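You operate a simulated robot arm through the tools that you are given. There is no shell and no other tool.

Carry out the task below with a simulated robot arm. There is one attempt and no reset: what you move stays moved.

Task
Get the cleaning bench top ready for work. At the end: the grey dust counter is on the cleaning bench top; the orange meter is on the cleaning bench top; the blue meter is on the cleaning bench top; the mode knob is turned to heat; whatever was shut is shut again. Leave all else as you found it, and nothing knocked over.
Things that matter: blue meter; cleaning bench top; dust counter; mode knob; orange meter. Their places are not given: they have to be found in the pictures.

Only the result counts: the job must be done as asked and must still hold three seconds after the hand-in. Knocking over, shifting, dropping, spilling or breaking anything else fails it.

Robot
A 6-joint arm with a two-finger parallel gripper, fixed in place. Base frame: the origin is at the foot of the arm, x ahead of it, y to its left, z up; the work surface is at about z = 900. Units: mm, degrees, N and s.
With the tool pointing down near the work surface it reaches from about 240 to 640 mm from the base axis. Its first joint turns from -66.0 to 66.0 degrees. Payload 2.7 kg.
The tool frame sits at the grasp point between the pads (the TCP): z along the fingers, y along the line on which they close. The tips reach 23 mm beyond it. The gripper opens to 94 mm. The fingers are 38 mm wide and 10 mm thick; the gripper's body (54 by 96 mm) begins 39 mm behind the TCP.
Orientation is told as [roll, pitch, yaw] about the base's x, y, z axes, in that order, counted from this pose: with the fingers straight down and closing along the base's y, the tool's x points along the base's -x, its y along +y and its z along -z.

Tools
- The arm moves only by the tool arm_command. Its argument "motion" is a list of rows, each a list of 3 entries, a list of its own where there are three numbers: the gripper command, from -1 (fully open) to 1 (shut), values between in proportion, then the shift along the base's x, y, z in units of 300 mm (1.0 is 300 mm), then the turn, a rotation vector about the base's x, y, z in units of 180 degrees (1.0 is 180 degrees). In form: [[fingers, [dx, dy, dz], [rx, ry, rz]], ...]. A call has 1 to 20 rows; each row is the pose to reach, as a shift and turn from the pose commanded when the call began. A call with a number of a shift or a turn outside -1 to 1 is refused whole. A row lasts 0.2 s, in which the tool goes at most 50 mm and 8.6 degrees; a call with a longer step from one row to the next is refused whole, and so is a gripper value outside its range. Where a pose cannot be reached the arm comes as near as it can. A force on the tool above 40 N (or 10 N above the force at the start of the call, whichever is more), or a blocked arm, ends the call early, and 0.2 s more pass. Each finger travels about 45 mm/s and halts on what it meets, pressing with about 38 N; the grip force reading is that of the motor and also rises with nothing between the fingers. The clock runs only during rows and for 0.2 s after the last one: add rows that repeat a pose to give the fingers time. The reply holds the time, the measured pose of the TCP, the force on the tool along the base axes, the opening and the grip force, in the units named above and with some noise, with the torque about the TCP (base axes, N m) and any sound that the robot's microphone picked up.
- Cameras (640 x 400 px; columns grow to the right, rows downward): "scene" is fixed at [62, -419.5, 1411.7]; the picture's right is [0.89, -0.46, 0.00], its down [-0.21, -0.41, -0.89] and it looks along [0.41, 0.79, -0.46] (base axes); focal length 302 px, centre (320, 200). "wrist" rides on the gripper at [86, 16, -75] in the tool frame; the picture's right is [-0.18, 0.98, 0.00], its down [-0.58, -0.11, -0.81] and it looks along [-0.79, -0.15, 0.59] (tool axes); focal length 243 px, centre (320, 200).
- camera(camera): a new picture of that camera. No time passes.
- point_at(camera, pixels): for up to 12 pixels [column, row] of the newest picture of that camera ("zoom" is the newest enlarged one), the place [x, y, z] in the base frame of the surface seen there, good to about 2 mm. No time passes.
- close_up(camera, box): a new picture of the part [left, top, right, bottom] of that camera's present view, enlarged. No time passes.
- job_done(): hands the job in; it is judged then, once.

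Leave the gripper open and the arm clear of the work at the hand-in unless told otherwise.

The tools are called after "Call:" by a JSON object that holds its "method" and its "body". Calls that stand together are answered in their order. arm_command: Moves the arm, as the interface text tells. Its arguments: {"type":"object","properties":{"motion":{"type":"array"}},"required":["motion"]} The other tools are called the same way: camera (camera) takes a picture; point_at (camera, pixels) gives the place of the surface under pixels of a picture; close_up (camera, box) takes an enlarged picture of a part of a camera's view; job_done () hands the job in.

At the start:

```text
clock: 0.0
tool_pos: [354.5, 54.8, 1301.4]
ee_rot: [0.1, -0.1, 0.1]
wrist_force: [0.3, -0.7, 0.4]
moment: [0.04, 0.0, 0.02]
grip_width: 94.0
finger_force: 0.2
```

scene: 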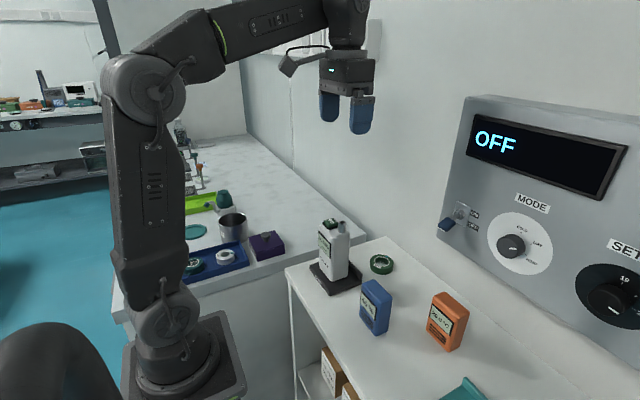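
wrist: 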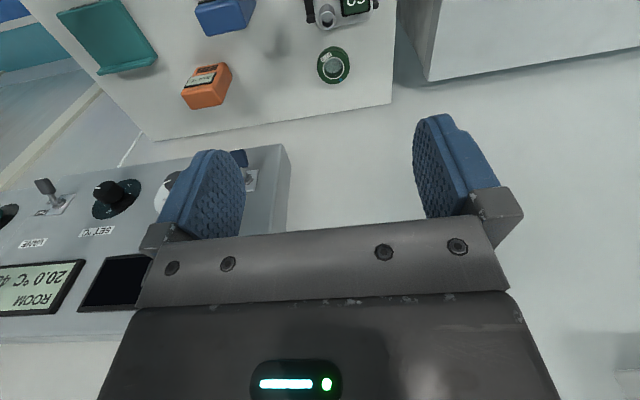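

I see a shelf with a grey dust counter on a dark stand, a blue meter and an orange meter, a wall panel with the mode knob, and a bench at left. I'll look closer at each part.

Call:
{"method": "close_up", "body": {"camera": "scene", "box": [280, 200, 520, 400]}}

Call:
{"method": "close_up", "body": {"camera": "scene", "box": [430, 90, 640, 350]}}

Call:
{"method": "close_up", "body": {"camera": "scene", "box": [100, 120, 340, 320]}}

Call:
{"method": "close_up", "body": {"camera": "scene", "box": [0, 50, 160, 200]}}

```text
2.00 times, centred on (400, 300) of scene
```

zoom: 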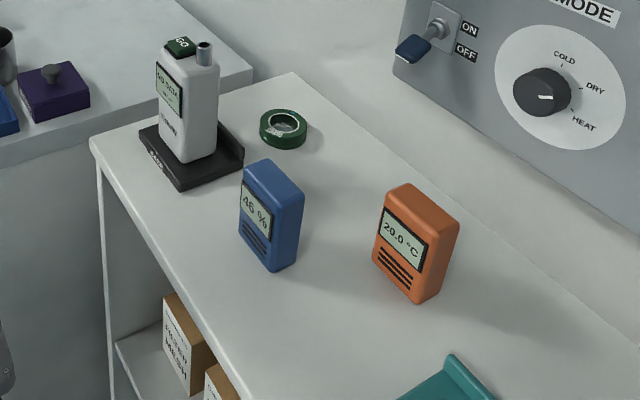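

```text
1.54 times, centred on (535, 220) of scene
```

zoom: 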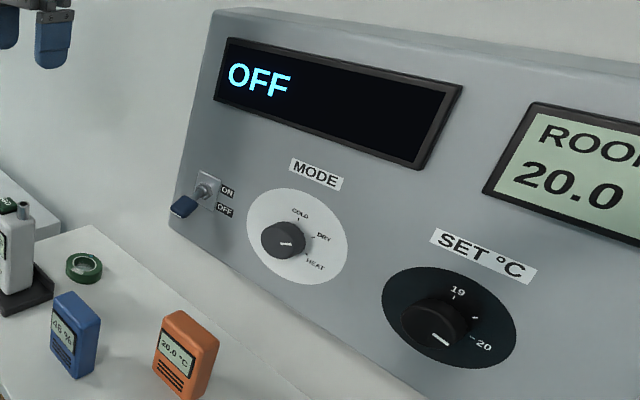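

```text
2.00 times, centred on (220, 220) of scene
```

zoom: 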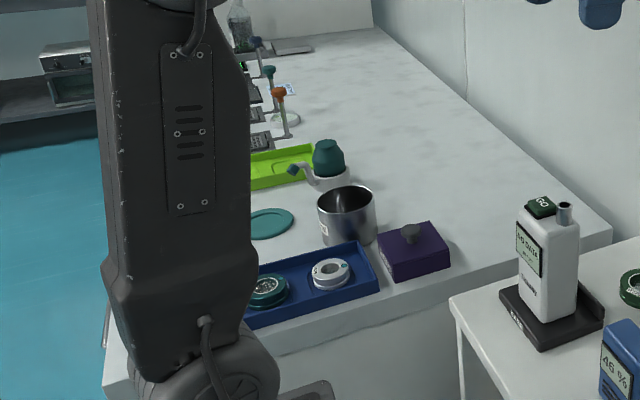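

```text
2.67 times, centred on (80, 125) of scene
```

zoom: 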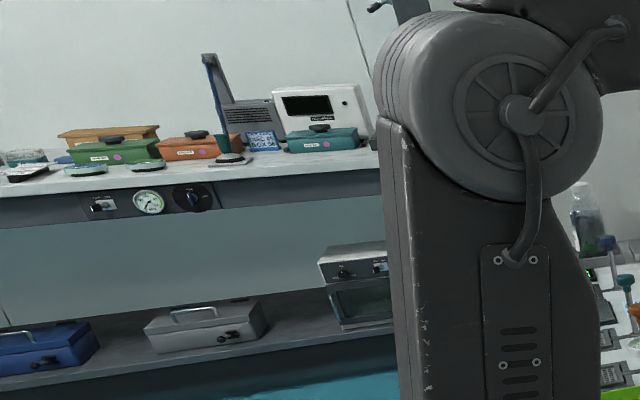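

Next I read coordinates of the main features from the scene picture, to tell which bench is which.

Call:
{"method": "camera", "body": {"camera": "scene"}}

Call:
{"method": "point_at", "body": {"camera": "scene", "pixels": [[333, 250], [375, 305], [447, 320], [381, 264], [511, 246], [450, 224], [610, 298], [200, 270], [265, 243], [233, 222], [250, 170], [465, 390]]}}

Call:
{"method": "point_at", "body": {"camera": "scene", "pixels": [[400, 245], [290, 270], [540, 380], [300, 390], [330, 235], [120, 300], [90, 120], [40, 170], [30, 105], [330, 365], [200, 205], [225, 200]]}}

```text
taken
```

scene: 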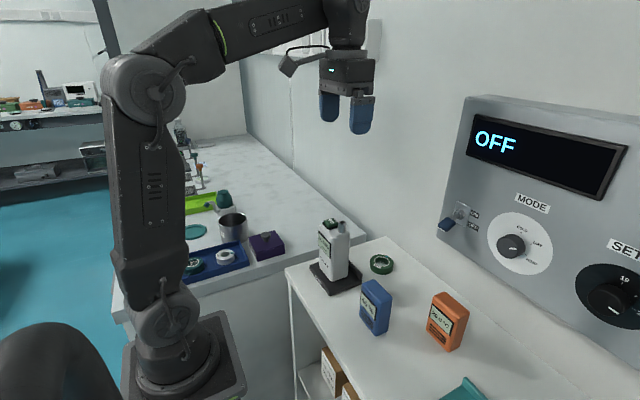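

```text
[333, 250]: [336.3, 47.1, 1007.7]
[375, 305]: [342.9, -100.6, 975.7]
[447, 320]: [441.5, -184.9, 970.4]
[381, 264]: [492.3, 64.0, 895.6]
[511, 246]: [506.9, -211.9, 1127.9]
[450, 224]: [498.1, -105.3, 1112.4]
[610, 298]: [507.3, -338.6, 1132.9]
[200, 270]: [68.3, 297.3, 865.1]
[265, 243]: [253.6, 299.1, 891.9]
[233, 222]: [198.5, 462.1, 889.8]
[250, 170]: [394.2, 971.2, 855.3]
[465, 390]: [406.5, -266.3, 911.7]
```

```text
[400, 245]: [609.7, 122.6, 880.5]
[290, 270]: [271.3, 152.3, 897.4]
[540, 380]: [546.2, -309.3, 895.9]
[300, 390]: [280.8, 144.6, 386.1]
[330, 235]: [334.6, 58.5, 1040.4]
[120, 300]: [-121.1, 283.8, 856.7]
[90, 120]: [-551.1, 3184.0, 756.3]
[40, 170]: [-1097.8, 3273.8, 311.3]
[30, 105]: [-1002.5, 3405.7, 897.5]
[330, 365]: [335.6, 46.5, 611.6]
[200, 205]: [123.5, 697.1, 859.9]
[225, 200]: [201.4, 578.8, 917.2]
```

The reachable side bench has a top at about z=857, and the shelf top is at about z=897. I look closer at the bench, the dust counter, and the current wrist view to be sure of the names.

Call:
{"method": "close_up", "body": {"camera": "scene", "box": [180, 180, 300, 280]}}

Call:
{"method": "close_up", "body": {"camera": "scene", "box": [160, 110, 260, 190]}}

Call:
{"method": "close_up", "body": {"camera": "scene", "box": [295, 205, 405, 305]}}

Call:
{"method": "close_up", "body": {"camera": "scene", "box": [430, 190, 570, 290]}}

Call:
{"method": "close_up", "body": {"camera": "scene", "box": [340, 270, 500, 400]}}

Call:
{"method": "close_up", "body": {"camera": "wrist", "box": [0, 0, 420, 260]}}

```text
4.00 times, centred on (240, 230) of scene
```

zoom: 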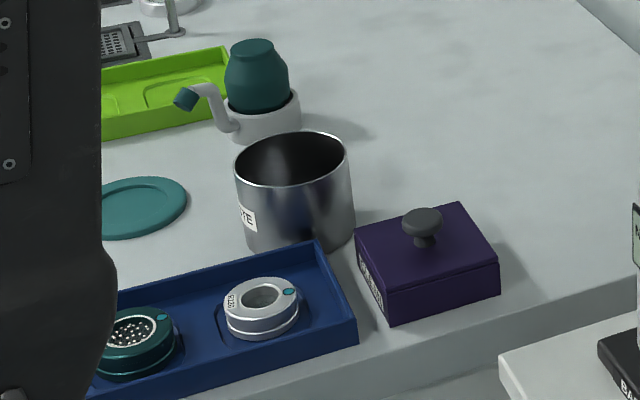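

```text
5.00 times, centred on (210, 150) of scene
```

zoom: 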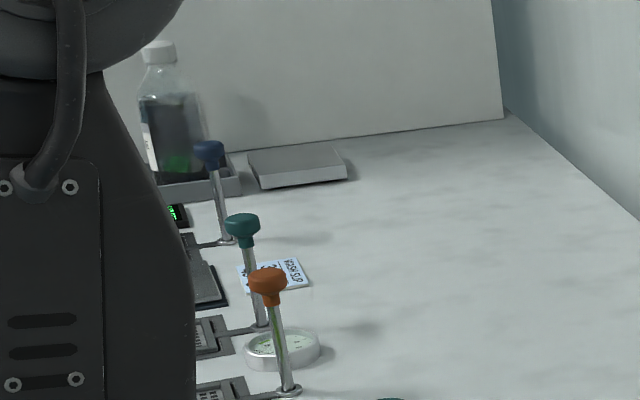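

```text
4.00 times, centred on (350, 255) of scene
```

zoom: 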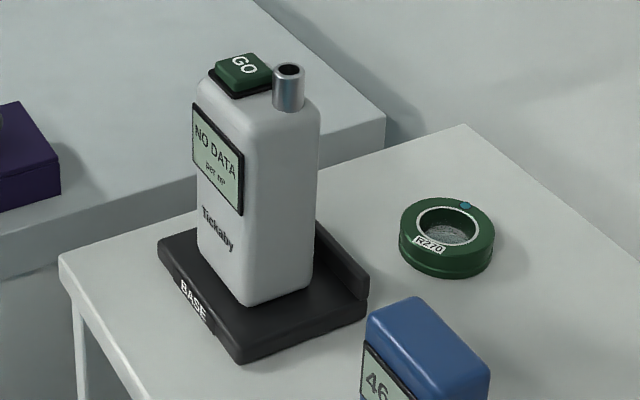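

```text
4.00 times, centred on (500, 240) of scene
```

zoom: 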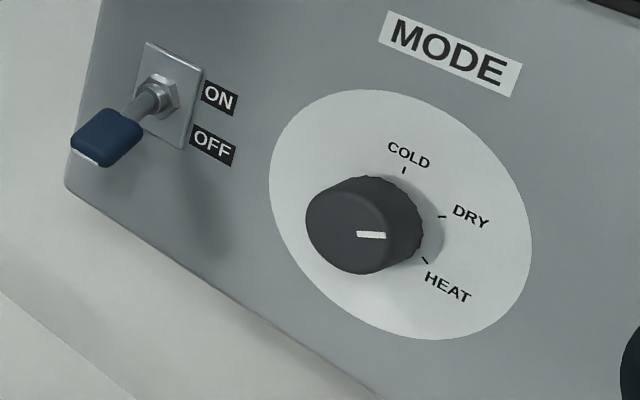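

```text
3.08 times, centred on (420, 335) of scene
```

zoom: 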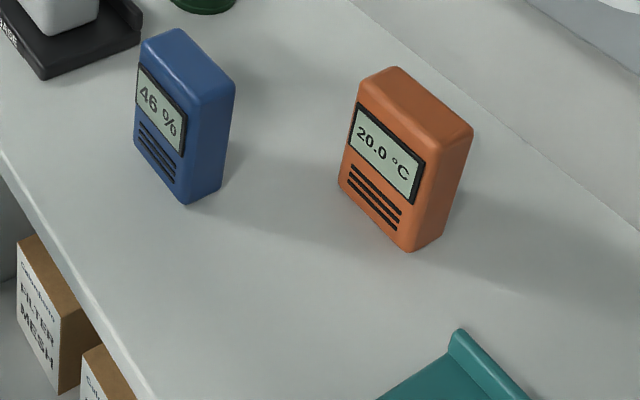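

```text
1.52 times, centred on (210, 130) of wrist
```

zoom: 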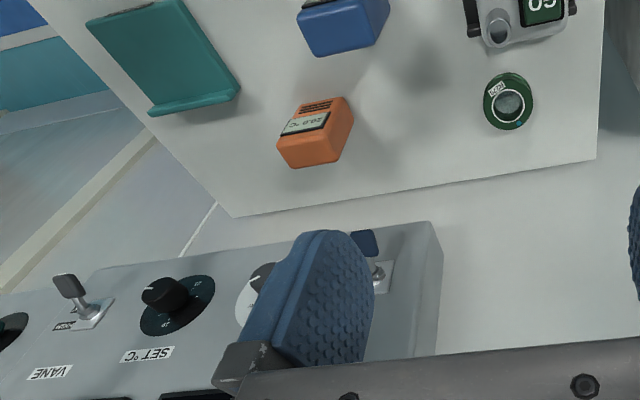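

The meters and counter all stand on the shelf, so the side bench (z≈857) must be the cleaning bench top. I zoom on the knob to measure it.

Call:
{"method": "close_up", "body": {"camera": "scene", "box": [470, 205, 566, 265]}}

```text
6.67 times, centred on (518, 235) of scene
```

zoom: 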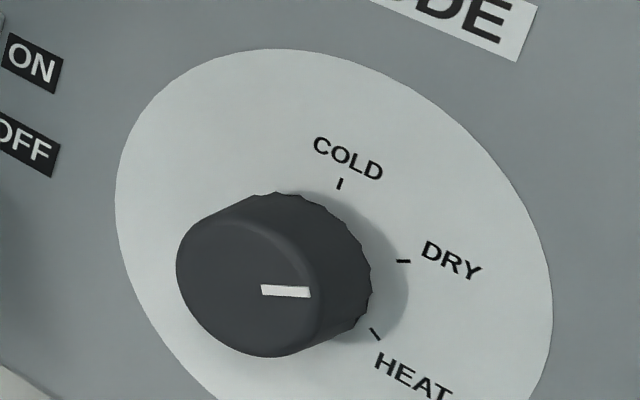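

Call:
{"method": "point_at", "body": {"camera": "zoom", "pixels": [[265, 290], [307, 292], [340, 184], [403, 261], [375, 334], [250, 270], [195, 235], [230, 340], [300, 340], [150, 150], [500, 300], [270, 60]]}}

Call:
{"method": "point_at", "body": {"camera": "zoom", "pixels": [[290, 200], [320, 205], [345, 225], [365, 290], [355, 320], [310, 345], [180, 260], [220, 212], [280, 350], [305, 260], [310, 310], [240, 225]]}}

```text
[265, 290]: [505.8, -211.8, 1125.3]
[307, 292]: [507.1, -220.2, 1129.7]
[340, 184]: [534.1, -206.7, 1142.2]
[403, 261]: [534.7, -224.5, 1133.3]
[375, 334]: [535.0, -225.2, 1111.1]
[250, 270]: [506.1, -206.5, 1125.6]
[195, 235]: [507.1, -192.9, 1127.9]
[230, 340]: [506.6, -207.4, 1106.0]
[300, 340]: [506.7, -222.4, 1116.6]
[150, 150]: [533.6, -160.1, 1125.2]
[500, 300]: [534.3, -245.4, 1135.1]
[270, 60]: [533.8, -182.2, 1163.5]
```

```text
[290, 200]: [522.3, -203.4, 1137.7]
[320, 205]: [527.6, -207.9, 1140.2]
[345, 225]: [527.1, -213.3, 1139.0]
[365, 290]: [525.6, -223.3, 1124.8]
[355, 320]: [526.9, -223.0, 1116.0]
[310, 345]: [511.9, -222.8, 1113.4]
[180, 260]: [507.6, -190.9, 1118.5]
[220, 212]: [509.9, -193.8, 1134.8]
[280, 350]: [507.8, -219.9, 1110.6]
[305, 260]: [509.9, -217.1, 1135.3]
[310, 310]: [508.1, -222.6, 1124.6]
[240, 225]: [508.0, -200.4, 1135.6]
```

The knob face is at x≈506.5 and the panel at x≈534.5. The knob centre is about (y -207.5, z 1122) with a radius of about 17. The pointer is at DRY, and HEAT is +60° about base x. Now I measure the meters, the counter and the free bench area.

Call:
{"method": "close_up", "body": {"camera": "scene", "box": [340, 270, 500, 370]}}

Call:
{"method": "point_at", "body": {"camera": "scene", "pixels": [[290, 210], [320, 215], [355, 235], [310, 190], [270, 215], [285, 230], [340, 215], [270, 180], [250, 225], [300, 245], [280, 255], [366, 232]]}}

```text
4.00 times, centred on (420, 320) of scene
```

zoom: 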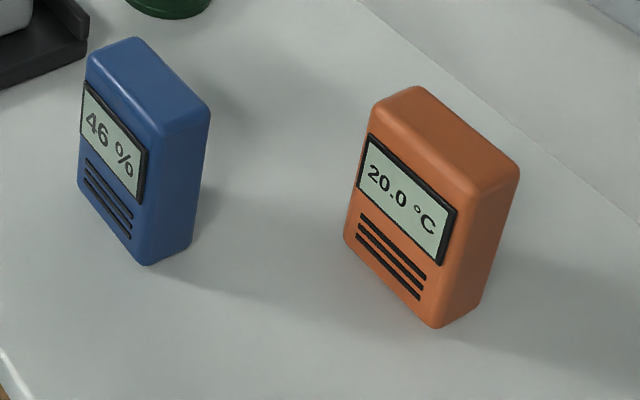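

```text
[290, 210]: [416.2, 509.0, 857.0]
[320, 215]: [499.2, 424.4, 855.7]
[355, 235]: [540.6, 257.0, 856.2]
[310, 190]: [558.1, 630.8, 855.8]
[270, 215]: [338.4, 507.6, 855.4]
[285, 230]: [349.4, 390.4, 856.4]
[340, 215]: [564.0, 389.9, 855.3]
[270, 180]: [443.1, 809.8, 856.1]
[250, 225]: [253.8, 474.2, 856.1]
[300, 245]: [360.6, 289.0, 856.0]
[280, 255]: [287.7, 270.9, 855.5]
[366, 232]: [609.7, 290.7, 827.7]
```

Call:
{"method": "point_at", "body": {"camera": "zoom", "pixels": [[92, 60], [135, 43], [165, 125], [205, 108], [148, 80], [148, 258], [190, 240], [82, 185], [200, 170], [150, 190], [110, 160], [90, 80]]}}

Call:
{"method": "point_at", "body": {"camera": "zoom", "pixels": [[378, 108], [418, 92], [470, 190], [513, 172], [445, 140], [435, 320], [475, 305], [348, 238], [500, 230], [450, 280], [400, 240], [400, 150]]}}

Call:
{"method": "close_up", "body": {"camera": "scene", "box": [295, 210, 391, 300]}}

```text
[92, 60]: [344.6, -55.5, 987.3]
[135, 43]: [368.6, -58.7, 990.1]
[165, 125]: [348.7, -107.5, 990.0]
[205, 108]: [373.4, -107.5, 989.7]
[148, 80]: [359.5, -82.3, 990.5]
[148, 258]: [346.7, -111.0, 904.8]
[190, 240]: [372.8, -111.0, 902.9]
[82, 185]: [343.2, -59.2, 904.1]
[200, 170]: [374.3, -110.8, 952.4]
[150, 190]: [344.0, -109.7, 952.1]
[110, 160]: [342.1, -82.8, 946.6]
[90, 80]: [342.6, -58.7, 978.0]
```

```text
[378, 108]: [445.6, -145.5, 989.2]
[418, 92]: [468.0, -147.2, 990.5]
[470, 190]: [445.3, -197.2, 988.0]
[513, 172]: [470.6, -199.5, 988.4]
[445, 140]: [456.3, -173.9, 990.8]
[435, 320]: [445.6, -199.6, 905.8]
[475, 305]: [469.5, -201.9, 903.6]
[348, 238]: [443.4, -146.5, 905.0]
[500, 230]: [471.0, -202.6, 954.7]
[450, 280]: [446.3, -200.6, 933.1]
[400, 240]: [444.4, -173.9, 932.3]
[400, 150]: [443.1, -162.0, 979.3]
```

```text
4.44 times, centred on (343, 255) of scene
```

zoom: 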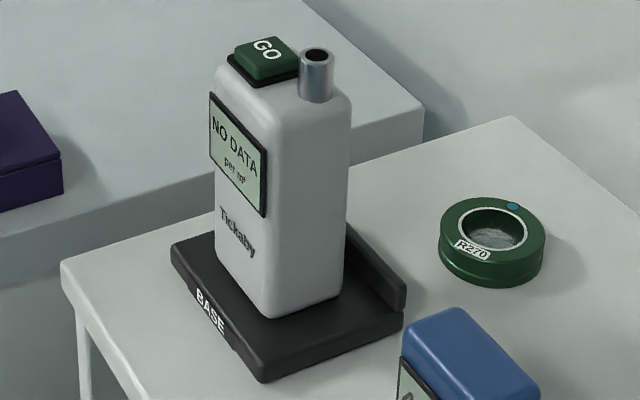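

Blue meter: centre about (359, -83), x 342–376, y -111 to -55, top z 990. Orange meter: centre about (458, -174), same size. Now the counter's dimensions.

Call:
{"method": "point_at", "body": {"camera": "zoom", "pixels": [[222, 75], [275, 112], [343, 97], [272, 308], [335, 290], [220, 250], [345, 180], [280, 200], [230, 220], [317, 50], [265, 42], [300, 90]]}}

Call:
{"method": "point_at", "body": {"camera": "zoom", "pixels": [[180, 250], [265, 370], [395, 320], [400, 285], [355, 230], [300, 340], [350, 300], [200, 260], [260, 55], [290, 75], [245, 100], [330, 90]]}}

```text
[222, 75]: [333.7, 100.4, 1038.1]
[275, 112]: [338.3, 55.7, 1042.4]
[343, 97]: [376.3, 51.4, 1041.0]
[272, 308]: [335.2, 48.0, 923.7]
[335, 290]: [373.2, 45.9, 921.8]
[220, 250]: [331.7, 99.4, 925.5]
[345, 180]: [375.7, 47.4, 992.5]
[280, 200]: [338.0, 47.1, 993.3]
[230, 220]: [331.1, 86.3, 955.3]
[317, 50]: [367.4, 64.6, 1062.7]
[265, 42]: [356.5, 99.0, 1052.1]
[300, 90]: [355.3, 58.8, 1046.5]
```

```text
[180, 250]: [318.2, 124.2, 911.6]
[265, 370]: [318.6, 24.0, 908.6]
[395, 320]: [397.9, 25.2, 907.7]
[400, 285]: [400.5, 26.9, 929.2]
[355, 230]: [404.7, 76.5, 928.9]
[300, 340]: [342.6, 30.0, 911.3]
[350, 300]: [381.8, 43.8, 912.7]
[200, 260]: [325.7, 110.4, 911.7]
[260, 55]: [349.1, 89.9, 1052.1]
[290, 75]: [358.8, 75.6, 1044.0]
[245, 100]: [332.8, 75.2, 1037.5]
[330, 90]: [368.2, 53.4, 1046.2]
```

Counter: x 331–380, y 47–101, body z 912–1046, nozzle top 1063. It sits on a base with a back lip at x≈400. I'll take it first, gripping across y near its top. I move above it at about TCP z 1110.

Call:
{"method": "arm_command", "body": {"motion": [[-1, [0.001, 0.064, -0.1], [0, 0, 0]], [-1, [0.002, 0.064, -0.24], [0, 0, 0]], [-1, [0.002, 0.064, -0.38], [0, 0, 0]], [-1, [0.002, 0.064, -0.52], [0, 0, 0]], [-1, [0.002, 0.064, -0.638], [0, 0, 0]], [-1, [0.002, 0.064, -0.638], [0, 0, 0]]]}}

Call:
{"method": "camera", "body": {"camera": "wrist"}}

Call:
{"method": "camera", "body": {"camera": "scene"}}

```text
clock: 1.4
tool_pos: [355.3, 73.7, 1110.1]
ee_rot: [0.1, -0.1, 0.1]
wrist_force: [-0.4, -0.6, 0.1]
moment: [0.01, -0.01, 0.0]
grip_width: 93.8
finger_force: 0.2
```

```text
taken
```

wrist: 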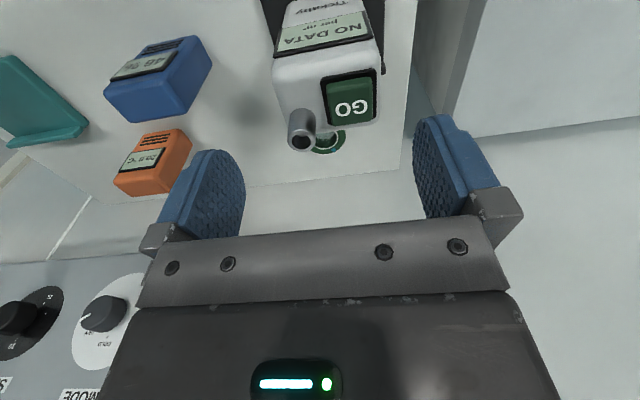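

```text
taken
```

scene: 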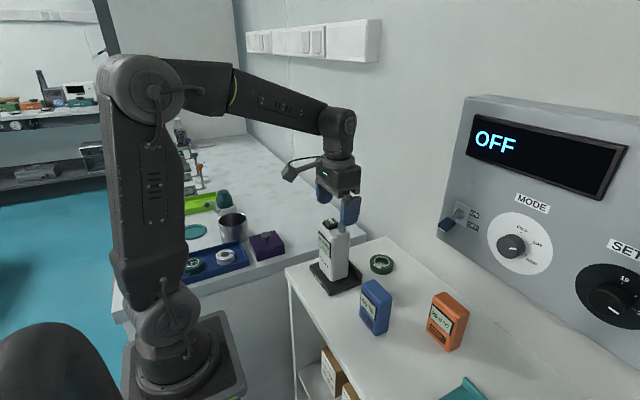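

The fingers straddle the counter. I check its edges from the wrist view, and where the wall box at (310, 40) sits.

Call:
{"method": "point_at", "body": {"camera": "wrist", "pixels": [[278, 85], [376, 62], [300, 142], [350, 100], [374, 118], [290, 60], [360, 40], [330, 72], [325, 125], [383, 50]]}}

Call:
{"method": "point_at", "body": {"camera": "scene", "pixels": [[370, 45], [255, 40], [320, 55], [338, 165], [342, 130], [290, 170], [348, 235], [332, 225], [353, 178], [325, 108]]}}

```text
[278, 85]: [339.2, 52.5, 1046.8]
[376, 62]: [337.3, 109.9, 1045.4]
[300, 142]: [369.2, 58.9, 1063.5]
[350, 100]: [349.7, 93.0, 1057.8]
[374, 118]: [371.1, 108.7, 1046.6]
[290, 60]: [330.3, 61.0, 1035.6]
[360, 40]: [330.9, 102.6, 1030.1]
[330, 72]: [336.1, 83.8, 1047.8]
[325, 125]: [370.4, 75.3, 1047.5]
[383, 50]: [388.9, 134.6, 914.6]
```

```text
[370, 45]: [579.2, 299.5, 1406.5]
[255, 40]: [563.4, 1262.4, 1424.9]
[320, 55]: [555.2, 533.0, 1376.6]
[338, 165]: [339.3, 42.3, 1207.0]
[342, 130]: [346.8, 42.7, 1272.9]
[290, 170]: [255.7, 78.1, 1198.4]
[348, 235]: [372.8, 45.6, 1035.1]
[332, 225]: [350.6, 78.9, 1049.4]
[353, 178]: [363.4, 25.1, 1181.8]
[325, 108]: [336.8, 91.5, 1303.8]
```

The counter spans y≈47–112, so its centre is y≈79.5. I shift there, lower to z 1030 (body stays above the nozzle) and close.

Call:
{"method": "arm_command", "body": {"motion": [[-1, [0, 0.0183, 0], [0, 0, 0]], [-1, [0, 0.0183, -0.08], [0, 0, 0]], [-1, [0, 0.0183, -0.16], [0, 0, 0]], [-1, [0, 0.0183, -0.22], [0, 0, 0]], [-1, [0, 0.0183, -0.265], [0, 0, 0]], [-1, [0, 0.0183, -0.265], [0, 0, 0]]]}}

Call:
{"method": "camera", "body": {"camera": "wrist"}}

Call:
{"method": "close_up", "body": {"camera": "scene", "box": [270, 130, 430, 310]}}

```text
clock: 2.8
tool_pos: [355.0, 78.9, 1029.7]
ee_rot: [0.2, -0.1, 0.1]
wrist_force: [0.5, -0.2, 0.2]
moment: [-0.02, -0.02, 0.0]
grip_width: 94.2
finger_force: 0.1
```

```text
taken
```

wrist: 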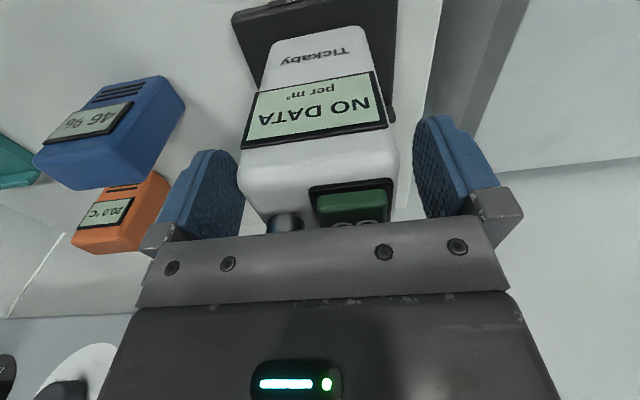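

```text
2.22 times, centred on (350, 220) of scene
```

zoom: 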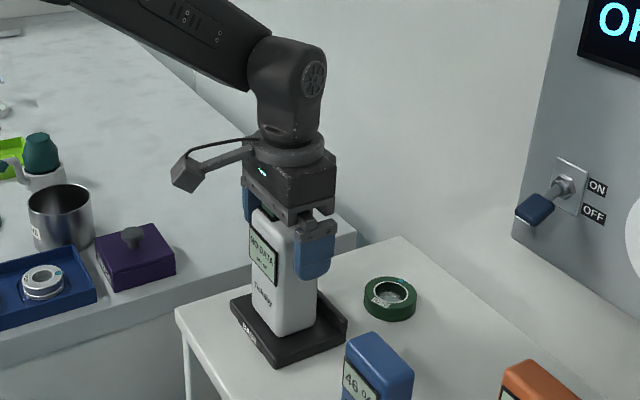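

The fingers straddle the counter's sides with clearance. I close now.

Call:
{"method": "arm_command", "body": {"motion": [[1, [0, 0, 0], [0, 0, 0]], [1, [0, 0, 0], [0, 0, 0]], [1, [0, 0, 0], [0, 0, 0]], [1, [0, 0, 0], [0, 0, 0]], [1, [0, 0, 0], [0, 0, 0]]]}}

```text
clock: 4.0
tool_pos: [355.1, 78.5, 1029.4]
ee_rot: [0.1, -0.1, 0.0]
wrist_force: [-0.5, 2.1, -0.3]
moment: [0.0, -0.03, -0.02]
grip_width: 65.9
finger_force: 37.8
```

It is held at 65.9 mm. I lift slowly 45 mm and check.

Call:
{"method": "arm_command", "body": {"motion": [[1, [0, 0, 0.02], [0, 0, 0]], [1, [0, 0, 0.05], [0, 0, 0]], [1, [0, 0, 0.1], [0, 0, 0]], [1, [0, 0, 0.15], [0, 0, 0]], [1, [0, 0, 0.15], [0, 0, 0]]]}}

Call:
{"method": "close_up", "body": {"camera": "scene", "box": [270, 110, 430, 310]}}

```text
clock: 5.2
tool_pos: [355.5, 78.4, 1074.9]
ee_rot: [0.1, 0.0, 0.1]
wrist_force: [0.3, -0.1, -4.3]
moment: [-0.01, -0.02, -0.01]
grip_width: 65.7
finger_force: 38.1
```

```text
2.00 times, centred on (350, 210) of scene
```

zoom: 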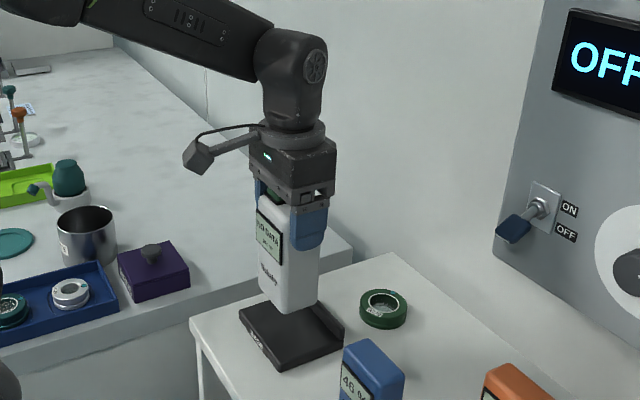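

The counter is free of the base (weight about 0.4 kg). I carry it to above (450, 345) over the bench.

Call:
{"method": "arm_command", "body": {"motion": [[1, [0, 0, 0.08], [0, 0, 0]], [1, [0.04, 0.11, 0.08], [0, 0, 0]], [1, [0.08, 0.23, 0.08], [0, 0, 0]], [1, [0.125, 0.35, 0.08], [0, 0, 0]], [1, [0.17, 0.48, 0.08], [0, 0, 0]], [1, [0.215, 0.61, 0.08], [0, 0, 0]], [1, [0.265, 0.74, 0.08], [0, 0, 0]], [1, [0.3, 0.84, 0.08], [0, 0, 0]], [1, [0.315, 0.888, 0.08], [0, 0, 0]], [1, [0.315, 0.888, 0.08], [0, 0, 0]]]}}

Call:
{"method": "camera", "body": {"camera": "scene"}}

Call:
{"method": "camera", "body": {"camera": "wrist"}}

```text
clock: 7.4
tool_pos: [448.3, 347.1, 1098.5]
ee_rot: [-0.1, 0.0, 0.1]
wrist_force: [0.0, -0.2, -5.0]
moment: [0.0, 0.08, 0.01]
grip_width: 66.0
finger_force: 38.4
```

```text
taken
```

scene: 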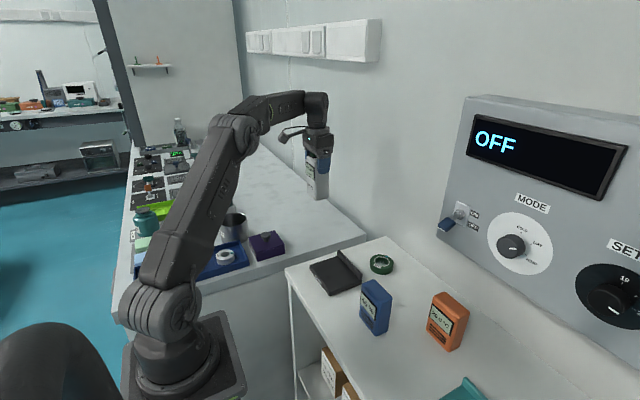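

```text
taken
```

wrist: 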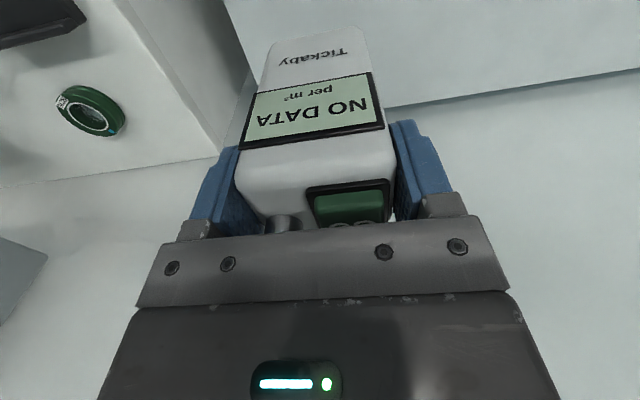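

The counter hangs over the empty bench. I lower it to TCP z≈984, leaving about 10 mm to the bench.

Call:
{"method": "arm_command", "body": {"motion": [[1, [0, 0, -0.12], [0, 0, 0]], [1, [0, 0, -0.24], [0, 0, 0]], [1, [0, 0, -0.34], [0, 0, 0]], [1, [0, 0, -0.38], [0, 0, 0]], [1, [0, 0, -0.38], [0, 0, 0]]]}}

Call:
{"method": "close_up", "body": {"camera": "scene", "box": [260, 110, 380, 260]}}

```text
clock: 8.6
tool_pos: [448.7, 345.2, 986.5]
ee_rot: [0.2, -0.1, 0.1]
wrist_force: [0.5, 0.5, -5.1]
moment: [-0.04, 0.01, -0.04]
grip_width: 65.9
finger_force: 37.9
```

```text
2.67 times, centred on (320, 185) of scene
```

zoom: 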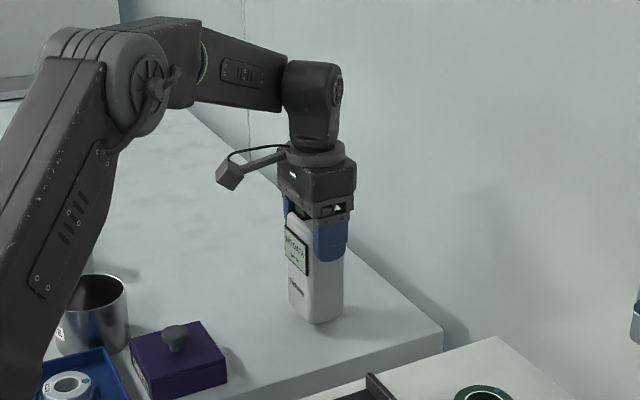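

I lower the last ~10 mm in small steps, watching the force.

Call:
{"method": "arm_command", "body": {"motion": [[1, [0, 0, -0.012], [0, 0, 0]], [1, [0, 0, -0.02], [0, 0, 0]], [1, [0, 0, -0.027], [0, 0, 0]], [1, [0, 0, -0.031], [0, 0, 0]], [1, [0, 0, -0.034], [0, 0, 0]], [1, [0, 0, -0.034], [0, 0, 0]]]}}

```text
clock: 10.0
tool_pos: [449.6, 346.5, 975.4]
ee_rot: [0.1, -0.1, 0.1]
wrist_force: [-0.3, 0.7, -4.3]
moment: [-0.03, -0.02, -0.02]
grip_width: 65.5
finger_force: 38.2
```

No contact yet (the force is still the weight). I continue in roughly 1 mm steps.

Call:
{"method": "arm_command", "body": {"motion": [[1, [0, 0, -0.003], [0, 0, 0]], [1, [0, 0, -0.006], [0, 0, 0]], [1, [0, 0, -0.006], [0, 0, 0]]]}}

Call:
{"method": "close_up", "body": {"camera": "scene", "box": [290, 150, 350, 220]}}

```text
clock: 10.8
tool_pos: [448.6, 346.4, 974.6]
ee_rot: [0.2, 0.0, 0.1]
wrist_force: [-2.4, -2.4, 4.9]
moment: [-0.53, 0.41, -0.03]
grip_width: 65.7
finger_force: 38.0
```

```text
5.71 times, centred on (320, 185) of scene
```

zoom: 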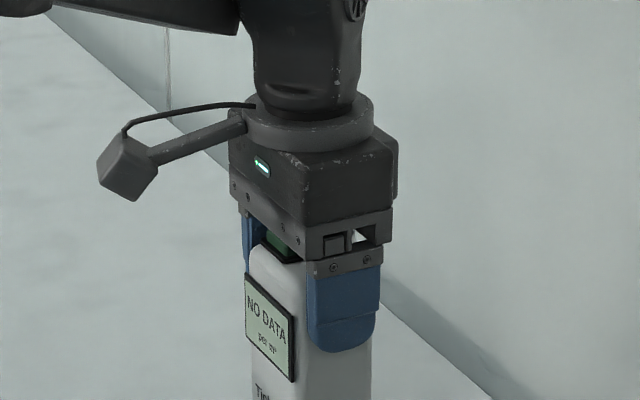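

Contact with the bench: the vertical force rose to +4.9 N. I open the fingers, let it settle, then rise straight up.

Call:
{"method": "arm_command", "body": {"motion": [[0, [0, 0, 0], [0, 0, 0]], [-1, [0, 0, 0], [0, 0, 0]], [-1, [0, 0, 0], [0, 0, 0]], [-1, [0, 0, 0], [0, 0, 0]], [-1, [0, 0, 0.05], [0, 0, 0]], [-1, [0, 0, 0.15], [0, 0, 0]], [-1, [0, 0, 0.3], [0, 0, 0]], [-1, [0, 0, 0.45], [0, 0, 0]], [-1, [0, 0, 0.6], [0, 0, 0]], [-1, [0, 0, 0.6], [0, 0, 0]]]}}

Call:
{"method": "camera", "body": {"camera": "scene"}}

Call:
{"method": "camera", "body": {"camera": "wrist"}}

```text
clock: 13.0
tool_pos: [448.3, 344.3, 1153.7]
ee_rot: [0.2, 0.0, 0.1]
wrist_force: [-0.3, 0.2, 0.1]
moment: [-0.02, 0.01, -0.02]
grip_width: 94.1
finger_force: 0.0
```

```text
taken
```

scene: 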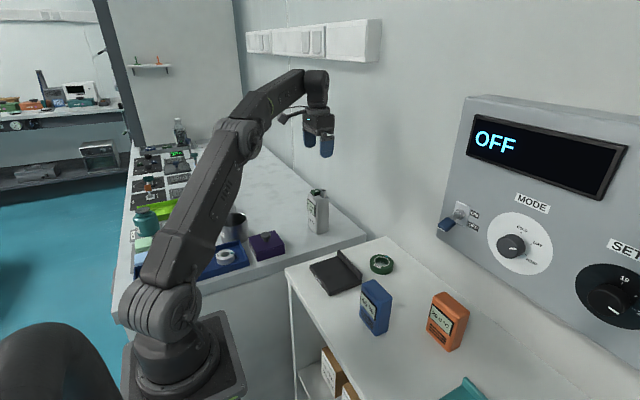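

```text
taken
```

wrist: 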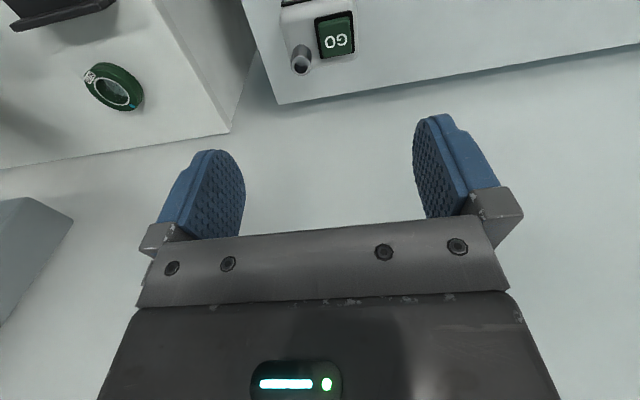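

The counter stands upright on the bench. Next is the blue meter: I move over to it in two calls.

Call:
{"method": "arm_command", "body": {"motion": [[-1, [-0.03, -0.12, 0], [0, 0, 0]], [-1, [-0.07, -0.26, 0], [0, 0, 0]], [-1, [-0.11, -0.41, 0], [0, 0, 0]], [-1, [-0.15, -0.56, 0], [0, 0, 0]], [-1, [-0.19, -0.71, 0], [0, 0, 0]], [-1, [-0.23, -0.86, 0], [0, 0, 0]], [-1, [-0.27, -0.95, 0], [0, 0, 0]]]}}

Call:
{"method": "arm_command", "body": {"motion": [[-1, [-0.015, -0.14, 0], [0, 0, 0]], [-1, [-0.03, -0.28, 0], [0, 0, 0]], [-1, [-0.03, -0.4, 0], [0, 0, 0]], [-1, [-0.03, -0.48, -0.1], [0, 0, 0]], [-1, [-0.03, -0.48, -0.25], [0, 0, 0]], [-1, [-0.03, -0.48, -0.35], [0, 0, 0]], [-1, [-0.03, -0.48, -0.35], [0, 0, 0]]]}}

Call:
{"method": "camera", "body": {"camera": "wrist"}}

Call:
{"method": "close_up", "body": {"camera": "scene", "box": [300, 130, 500, 360]}}

```text
clock: 14.6
tool_pos: [368.5, 59.7, 1155.7]
ee_rot: [0.1, 0.0, 0.1]
wrist_force: [0.4, -1.0, -0.6]
moment: [-0.03, -0.01, 0.0]
grip_width: 93.8
finger_force: 0.1
```

```text
clock: 16.2
tool_pos: [358.3, -82.9, 1048.6]
ee_rot: [0.1, -0.1, 0.0]
wrist_force: [0.0, 0.1, 0.8]
moment: [-0.01, -0.01, 0.0]
grip_width: 93.9
finger_force: 0.1
```

```text
taken
```

wrist: 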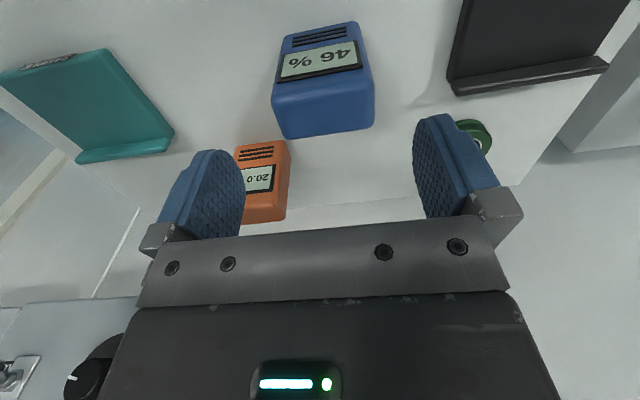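

```text
1.74 times, centred on (400, 245) of scene
```

zoom: 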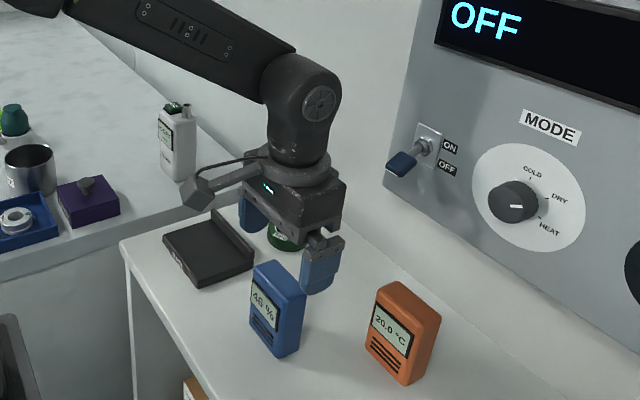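

I check the blue meter's edges from the wrist view.

Call:
{"method": "point_at", "body": {"camera": "wrist", "pixels": [[276, 100], [370, 90], [290, 135], [372, 122], [283, 55], [358, 40], [325, 110], [240, 215], [283, 205], [262, 190], [170, 135], [320, 132]]}}

```text
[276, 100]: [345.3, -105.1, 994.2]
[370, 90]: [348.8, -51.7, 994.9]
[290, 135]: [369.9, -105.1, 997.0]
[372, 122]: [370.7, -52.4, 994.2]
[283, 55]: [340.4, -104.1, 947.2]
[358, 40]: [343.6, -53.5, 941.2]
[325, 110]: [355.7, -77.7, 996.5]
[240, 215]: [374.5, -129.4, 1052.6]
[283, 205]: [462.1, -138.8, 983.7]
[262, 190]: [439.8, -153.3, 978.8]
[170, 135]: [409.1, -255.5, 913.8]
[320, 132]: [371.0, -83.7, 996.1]
```

The blue meter's centre is about (358, -80), top ≈993. I shift +3 mm in y and lower to z 963.

Call:
{"method": "arm_command", "body": {"motion": [[-1, [0, 0.01, 0], [0, 0, 0]], [-1, [0, 0.01, -0.1], [0, 0, 0]], [-1, [0, 0.01, -0.19], [0, 0, 0]], [-1, [0, 0.01, -0.25], [0, 0, 0]], [-1, [0, 0.01, -0.285], [0, 0, 0]], [-1, [0, 0.01, -0.285], [0, 0, 0]], [1, [0, 0.01, -0.285], [0, 0, 0]], [1, [0, 0.01, -0.285], [0, 0, 0]], [1, [0, 0.01, -0.285], [0, 0, 0]], [1, [0, 0.01, -0.285], [0, 0, 0]], [1, [0, 0.01, -0.285], [0, 0, 0]]]}}

Call:
{"method": "camera", "body": {"camera": "wrist"}}

```text
clock: 18.6
tool_pos: [358.4, -80.2, 962.7]
ee_rot: [0.2, -0.1, 0.1]
wrist_force: [0.1, 0.2, -0.1]
moment: [-0.01, 0.01, -0.01]
grip_width: 62.1
finger_force: 38.0
```

```text
taken
```

wrist: 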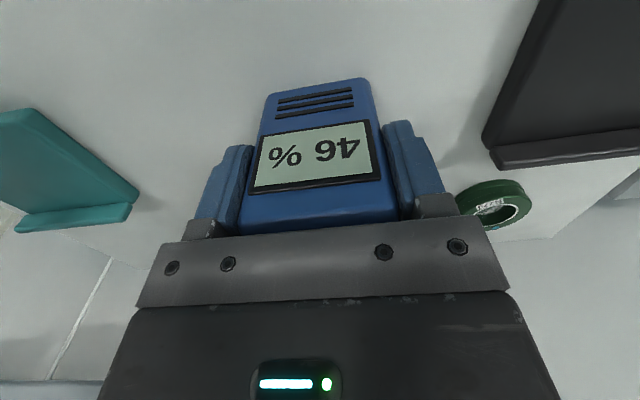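

Gripped at 62 mm. I lift it to z≈1080 and carry it toward the bench.

Call:
{"method": "arm_command", "body": {"motion": [[1, [0, 0, 0.03], [0, 0, 0]], [1, [0, 0, 0.1], [0, 0, 0]], [1, [0, 0, 0.24], [0, 0, 0]], [1, [0, 0.05, 0.38], [0, 0, 0]], [1, [0, 0.18, 0.39], [0, 0, 0]], [1, [-0.01, 0.32, 0.39], [0, 0, 0]], [1, [-0.02, 0.47, 0.39], [0, 0, 0]], [1, [-0.03, 0.62, 0.39], [0, 0, 0]], [1, [-0.04, 0.77, 0.39], [0, 0, 0]], [1, [-0.045, 0.9, 0.39], [0, 0, 0]], [1, [-0.045, 0.97, 0.39], [0, 0, 0]]]}}

Call:
{"method": "arm_command", "body": {"motion": [[1, [0, 0.12, 0], [0, 0, 0]], [1, [0, 0.25, 0], [0, 0, 0]], [1, [0, 0.34, 0], [0, 0, 0]], [1, [0, 0.363, -0.03], [0, 0, 0]], [1, [0, 0.363, -0.15], [0, 0, 0]], [1, [0, 0.363, -0.27], [0, 0, 0]], [1, [0, 0.363, -0.36], [0, 0, 0]], [1, [0, 0.363, -0.39], [0, 0, 0]], [1, [0, 0.363, -0.39], [0, 0, 0]]]}}

Call:
{"method": "camera", "body": {"camera": "scene"}}

Call:
{"method": "camera", "body": {"camera": "wrist"}}

```text
clock: 21.0
tool_pos: [345.4, 211.1, 1081.0]
ee_rot: [0.2, -0.1, 0.1]
wrist_force: [-1.1, -0.3, -0.3]
moment: [0.01, 0.05, 0.01]
grip_width: 61.6
finger_force: 37.9
```

```text
clock: 23.0
tool_pos: [346.7, 320.1, 962.3]
ee_rot: [0.1, -0.1, 0.1]
wrist_force: [-0.3, 0.1, -0.4]
moment: [0.01, 0.04, 0.02]
grip_width: 61.4
finger_force: 38.3
```

```text
taken
```

scene: 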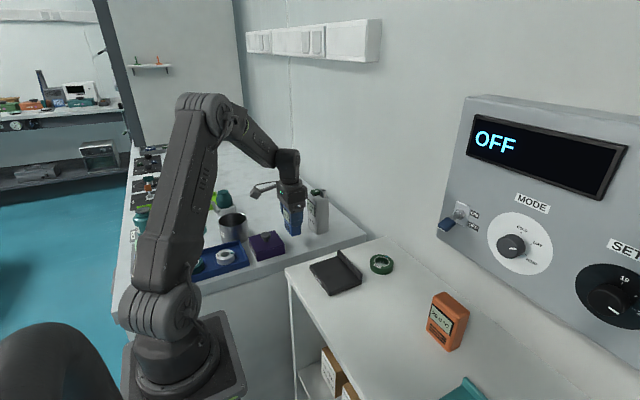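

```text
taken
```

wrist: 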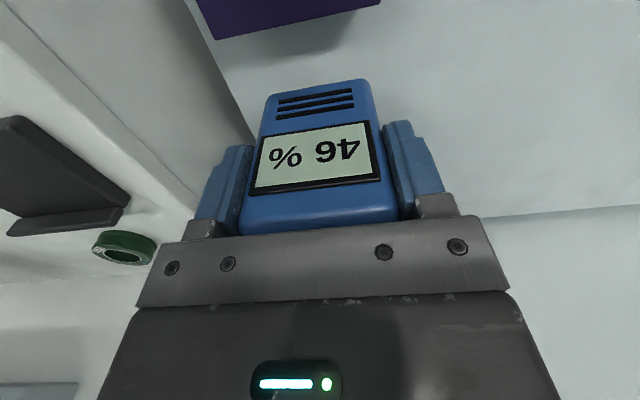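

The meter hangs 40 mm above the bench between the purple box and the counter. I lower it to near contact.

Call:
{"method": "arm_command", "body": {"motion": [[1, [0, 0, -0.06], [0, 0, 0]], [1, [0, 0, -0.1], [0, 0, 0]], [1, [0, 0, -0.12], [0, 0, 0]], [1, [0, 0, -0.127], [0, 0, 0]], [1, [0, 0, -0.13], [0, 0, 0]], [1, [0, 0, -0.133], [0, 0, 0]], [1, [0, 0, -0.133], [0, 0, 0]]]}}

```text
clock: 24.6
tool_pos: [346.6, 319.9, 923.6]
ee_rot: [0.1, -0.2, 0.2]
wrist_force: [-0.3, -3.3, 10.1]
moment: [-0.53, 0.07, 0.0]
grip_width: 61.7
finger_force: 38.1
```

Contact (+10 N). I release and rise.

Call:
{"method": "arm_command", "body": {"motion": [[0.2, [0, 0, 0.001], [0, 0, 0]], [-1, [0, 0, 0.001], [0, 0, 0]], [-1, [0, 0, 0.001], [0, 0, 0]], [-1, [0, 0, 0.001], [0, 0, 0]], [-1, [0, 0, 0.05], [0, 0, 0]], [-1, [0, 0, 0.15], [0, 0, 0]], [-1, [0, 0, 0.3], [0, 0, 0]], [-1, [0, 0, 0.45], [0, 0, 0]], [-1, [0, 0, 0.6], [0, 0, 0]], [-1, [0, 0, 0.6], [0, 0, 0]]]}}

Call:
{"method": "camera", "body": {"camera": "scene"}}

Call:
{"method": "close_up", "body": {"camera": "scene", "box": [400, 180, 560, 360]}}

```text
clock: 26.8
tool_pos: [344.9, 320.8, 1103.1]
ee_rot: [0.1, -0.2, 0.1]
wrist_force: [0.1, 0.4, 0.1]
moment: [-0.03, 0.01, 0.03]
grip_width: 94.2
finger_force: 0.0
```

```text
taken
```

scene: 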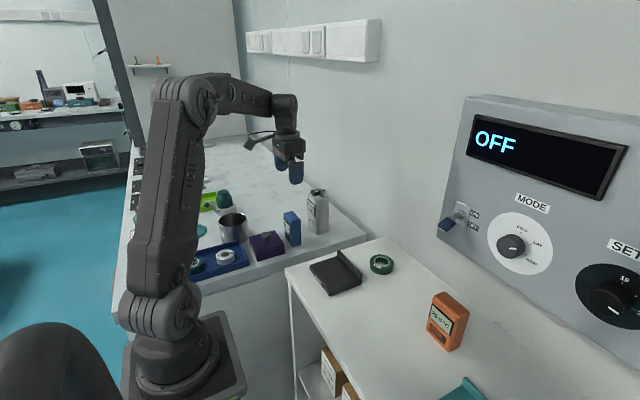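

```text
2.22 times, centred on (480, 270) of scene
```

zoom: 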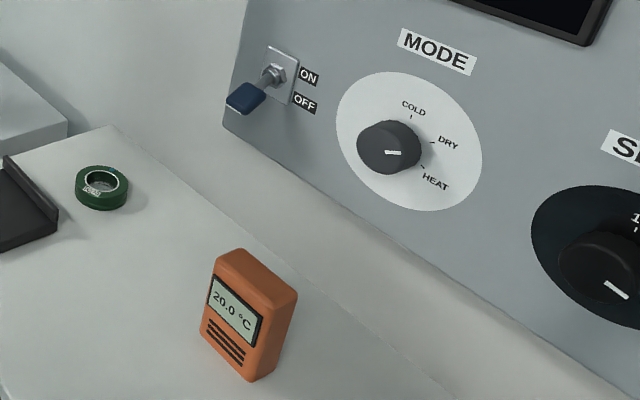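

The blue meter stands. Before the orange one I measure the panel's lower edge and the toggle's reach, so the wrist won't touch them.

Call:
{"method": "point_at", "body": {"camera": "zoom", "pixels": [[228, 128], [300, 165], [400, 235], [530, 325], [240, 100], [235, 88], [262, 78], [275, 70], [575, 250], [625, 300], [250, 260], [270, 320]]}}

Call:
{"method": "point_at", "body": {"camera": "scene", "pixels": [[275, 105], [295, 105], [284, 120], [272, 135], [300, 140], [290, 150], [288, 95], [250, 145], [281, 135], [302, 155]]}}

```text
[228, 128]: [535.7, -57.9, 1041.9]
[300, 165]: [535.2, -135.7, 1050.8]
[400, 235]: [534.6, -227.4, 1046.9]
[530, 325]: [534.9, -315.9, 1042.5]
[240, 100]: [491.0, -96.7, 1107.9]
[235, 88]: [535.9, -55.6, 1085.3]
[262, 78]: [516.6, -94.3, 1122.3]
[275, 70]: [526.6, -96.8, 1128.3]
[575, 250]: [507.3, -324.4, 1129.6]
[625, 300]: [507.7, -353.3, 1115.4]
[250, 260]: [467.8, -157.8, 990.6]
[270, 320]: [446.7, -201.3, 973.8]
```

```text
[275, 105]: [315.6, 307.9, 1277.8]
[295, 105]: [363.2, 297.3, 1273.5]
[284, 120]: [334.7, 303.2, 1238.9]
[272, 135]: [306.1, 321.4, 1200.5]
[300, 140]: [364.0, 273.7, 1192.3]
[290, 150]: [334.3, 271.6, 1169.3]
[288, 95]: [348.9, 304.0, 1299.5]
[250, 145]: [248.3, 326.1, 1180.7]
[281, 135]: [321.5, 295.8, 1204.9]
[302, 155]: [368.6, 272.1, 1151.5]
```

The hand at orange's spot would clear the knob by only about 15 mm if vertical. I'll tilt the tool -20° about y so the wrist leans back from the panel. I travel there in two calls.

Call:
{"method": "arm_command", "body": {"motion": [[-1, [0, -0.1, 0.05], [0, 0, 0]], [-1, [0, -0.24, 0.1], [0, 0, 0]], [-1, [0, -0.39, 0.1], [0, 0, 0]], [-1, [0, -0.54, 0.1], [0, 0, 0]], [-1, [0, -0.69, 0.1], [0, 0, 0]], [-1, [0, -0.84, 0.1], [0, 0, 0]], [-1, [0, -0.95, 0.1], [0, 0, 0]]]}}

Call:
{"method": "arm_command", "body": {"motion": [[-1, [0.02, -0.13, 0], [0, -0.03, 0]], [-1, [0.05, -0.27, 0], [0, -0.06, 0]], [-1, [0.08, -0.41, 0], [0, -0.09, 0]], [-1, [0.12, -0.55, 0], [0, -0.111, 0]], [-1, [0.17, -0.66, 0], [0, -0.111, 0]], [-1, [0.2, -0.687, -0.07], [0, -0.111, 0]], [-1, [0.2, -0.687, -0.18], [0, -0.111, 0]], [-1, [0.2, -0.687, -0.18], [0, -0.111, 0]]]}}

Call:
{"method": "camera", "body": {"camera": "wrist"}}

Call:
{"method": "camera", "body": {"camera": "scene"}}

```text
clock: 28.4
tool_pos: [345.0, 33.4, 1133.3]
ee_rot: [0.1, -0.1, 0.2]
wrist_force: [-0.3, -0.2, 0.5]
moment: [0.0, 0.01, -0.01]
grip_width: 94.1
finger_force: 0.0
```

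```text
clock: 30.2
tool_pos: [403.7, -172.3, 1079.1]
ee_rot: [0.0, -20.1, 0.1]
wrist_force: [-1.4, -0.2, 0.1]
moment: [0.0, 0.0, 0.02]
grip_width: 94.0
finger_force: 0.1
```

```text
taken
```

wrist: 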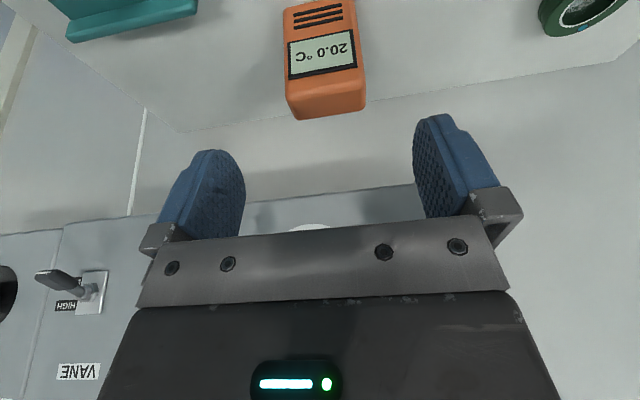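

```text
taken
```

scene: 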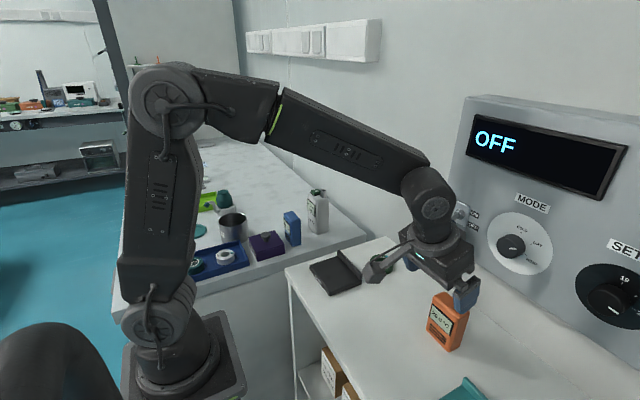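

Call:
{"method": "point_at", "body": {"camera": "wrist", "pixels": [[290, 85], [362, 75], [300, 115], [362, 105], [288, 40], [352, 30], [330, 95]]}}

```text
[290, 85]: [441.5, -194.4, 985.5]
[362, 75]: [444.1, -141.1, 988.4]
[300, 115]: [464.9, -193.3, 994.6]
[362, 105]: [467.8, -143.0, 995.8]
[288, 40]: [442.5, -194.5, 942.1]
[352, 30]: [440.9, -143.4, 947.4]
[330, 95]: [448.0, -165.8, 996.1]
```

The orange centre is about (458, -170). I move over it, then down to z 966.

Call:
{"method": "arm_command", "body": {"motion": [[-1, [0.06, 0.0077, 0], [0, 0, 0]], [-1, [0.12, 0.0077, 0], [0, 0, 0]], [-1, [0.18, 0.0077, -0.02], [0, 0, 0]], [-1, [0.18, 0.0077, -0.1], [0, 0, 0]], [-1, [0.18, 0.0077, -0.2], [0, 0, 0]], [-1, [0.18, 0.0077, -0.29], [0, 0, 0]], [-1, [0.18, 0.0077, -0.35], [0, 0, 0]], [-1, [0.18, 0.0077, -0.377], [0, 0, 0]], [-1, [0.18, 0.0077, -0.377], [0, 0, 0]]]}}

Call:
{"method": "camera", "body": {"camera": "wrist"}}

Call:
{"method": "close_up", "body": {"camera": "scene", "box": [360, 180, 520, 380]}}

```text
clock: 32.2
tool_pos: [460.4, -170.3, 966.1]
ee_rot: [-0.1, -20.1, 0.1]
wrist_force: [-0.8, 1.0, 0.0]
moment: [0.02, 0.03, -0.01]
grip_width: 94.0
finger_force: 0.0
```

```text
taken
```

wrist: 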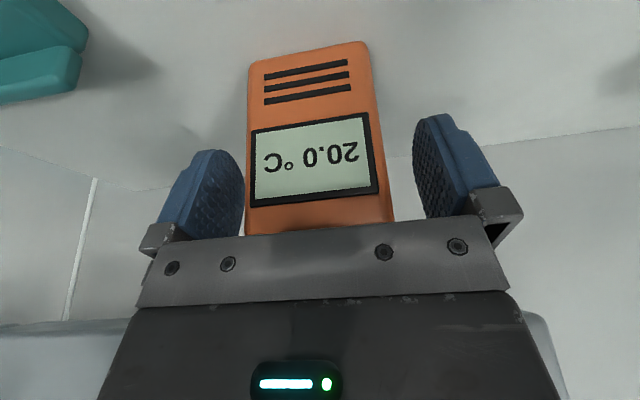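

```text
2.00 times, centred on (440, 280) of scene
```

zoom: 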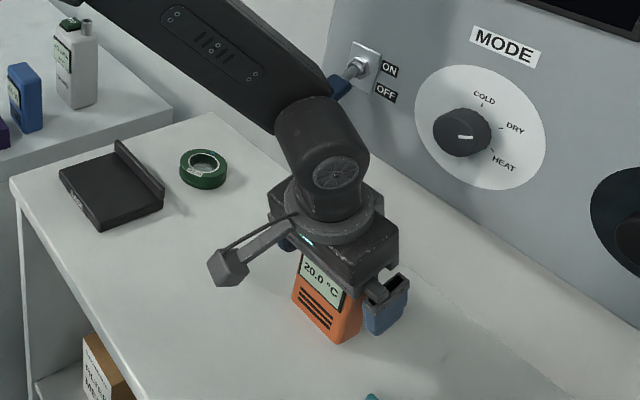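

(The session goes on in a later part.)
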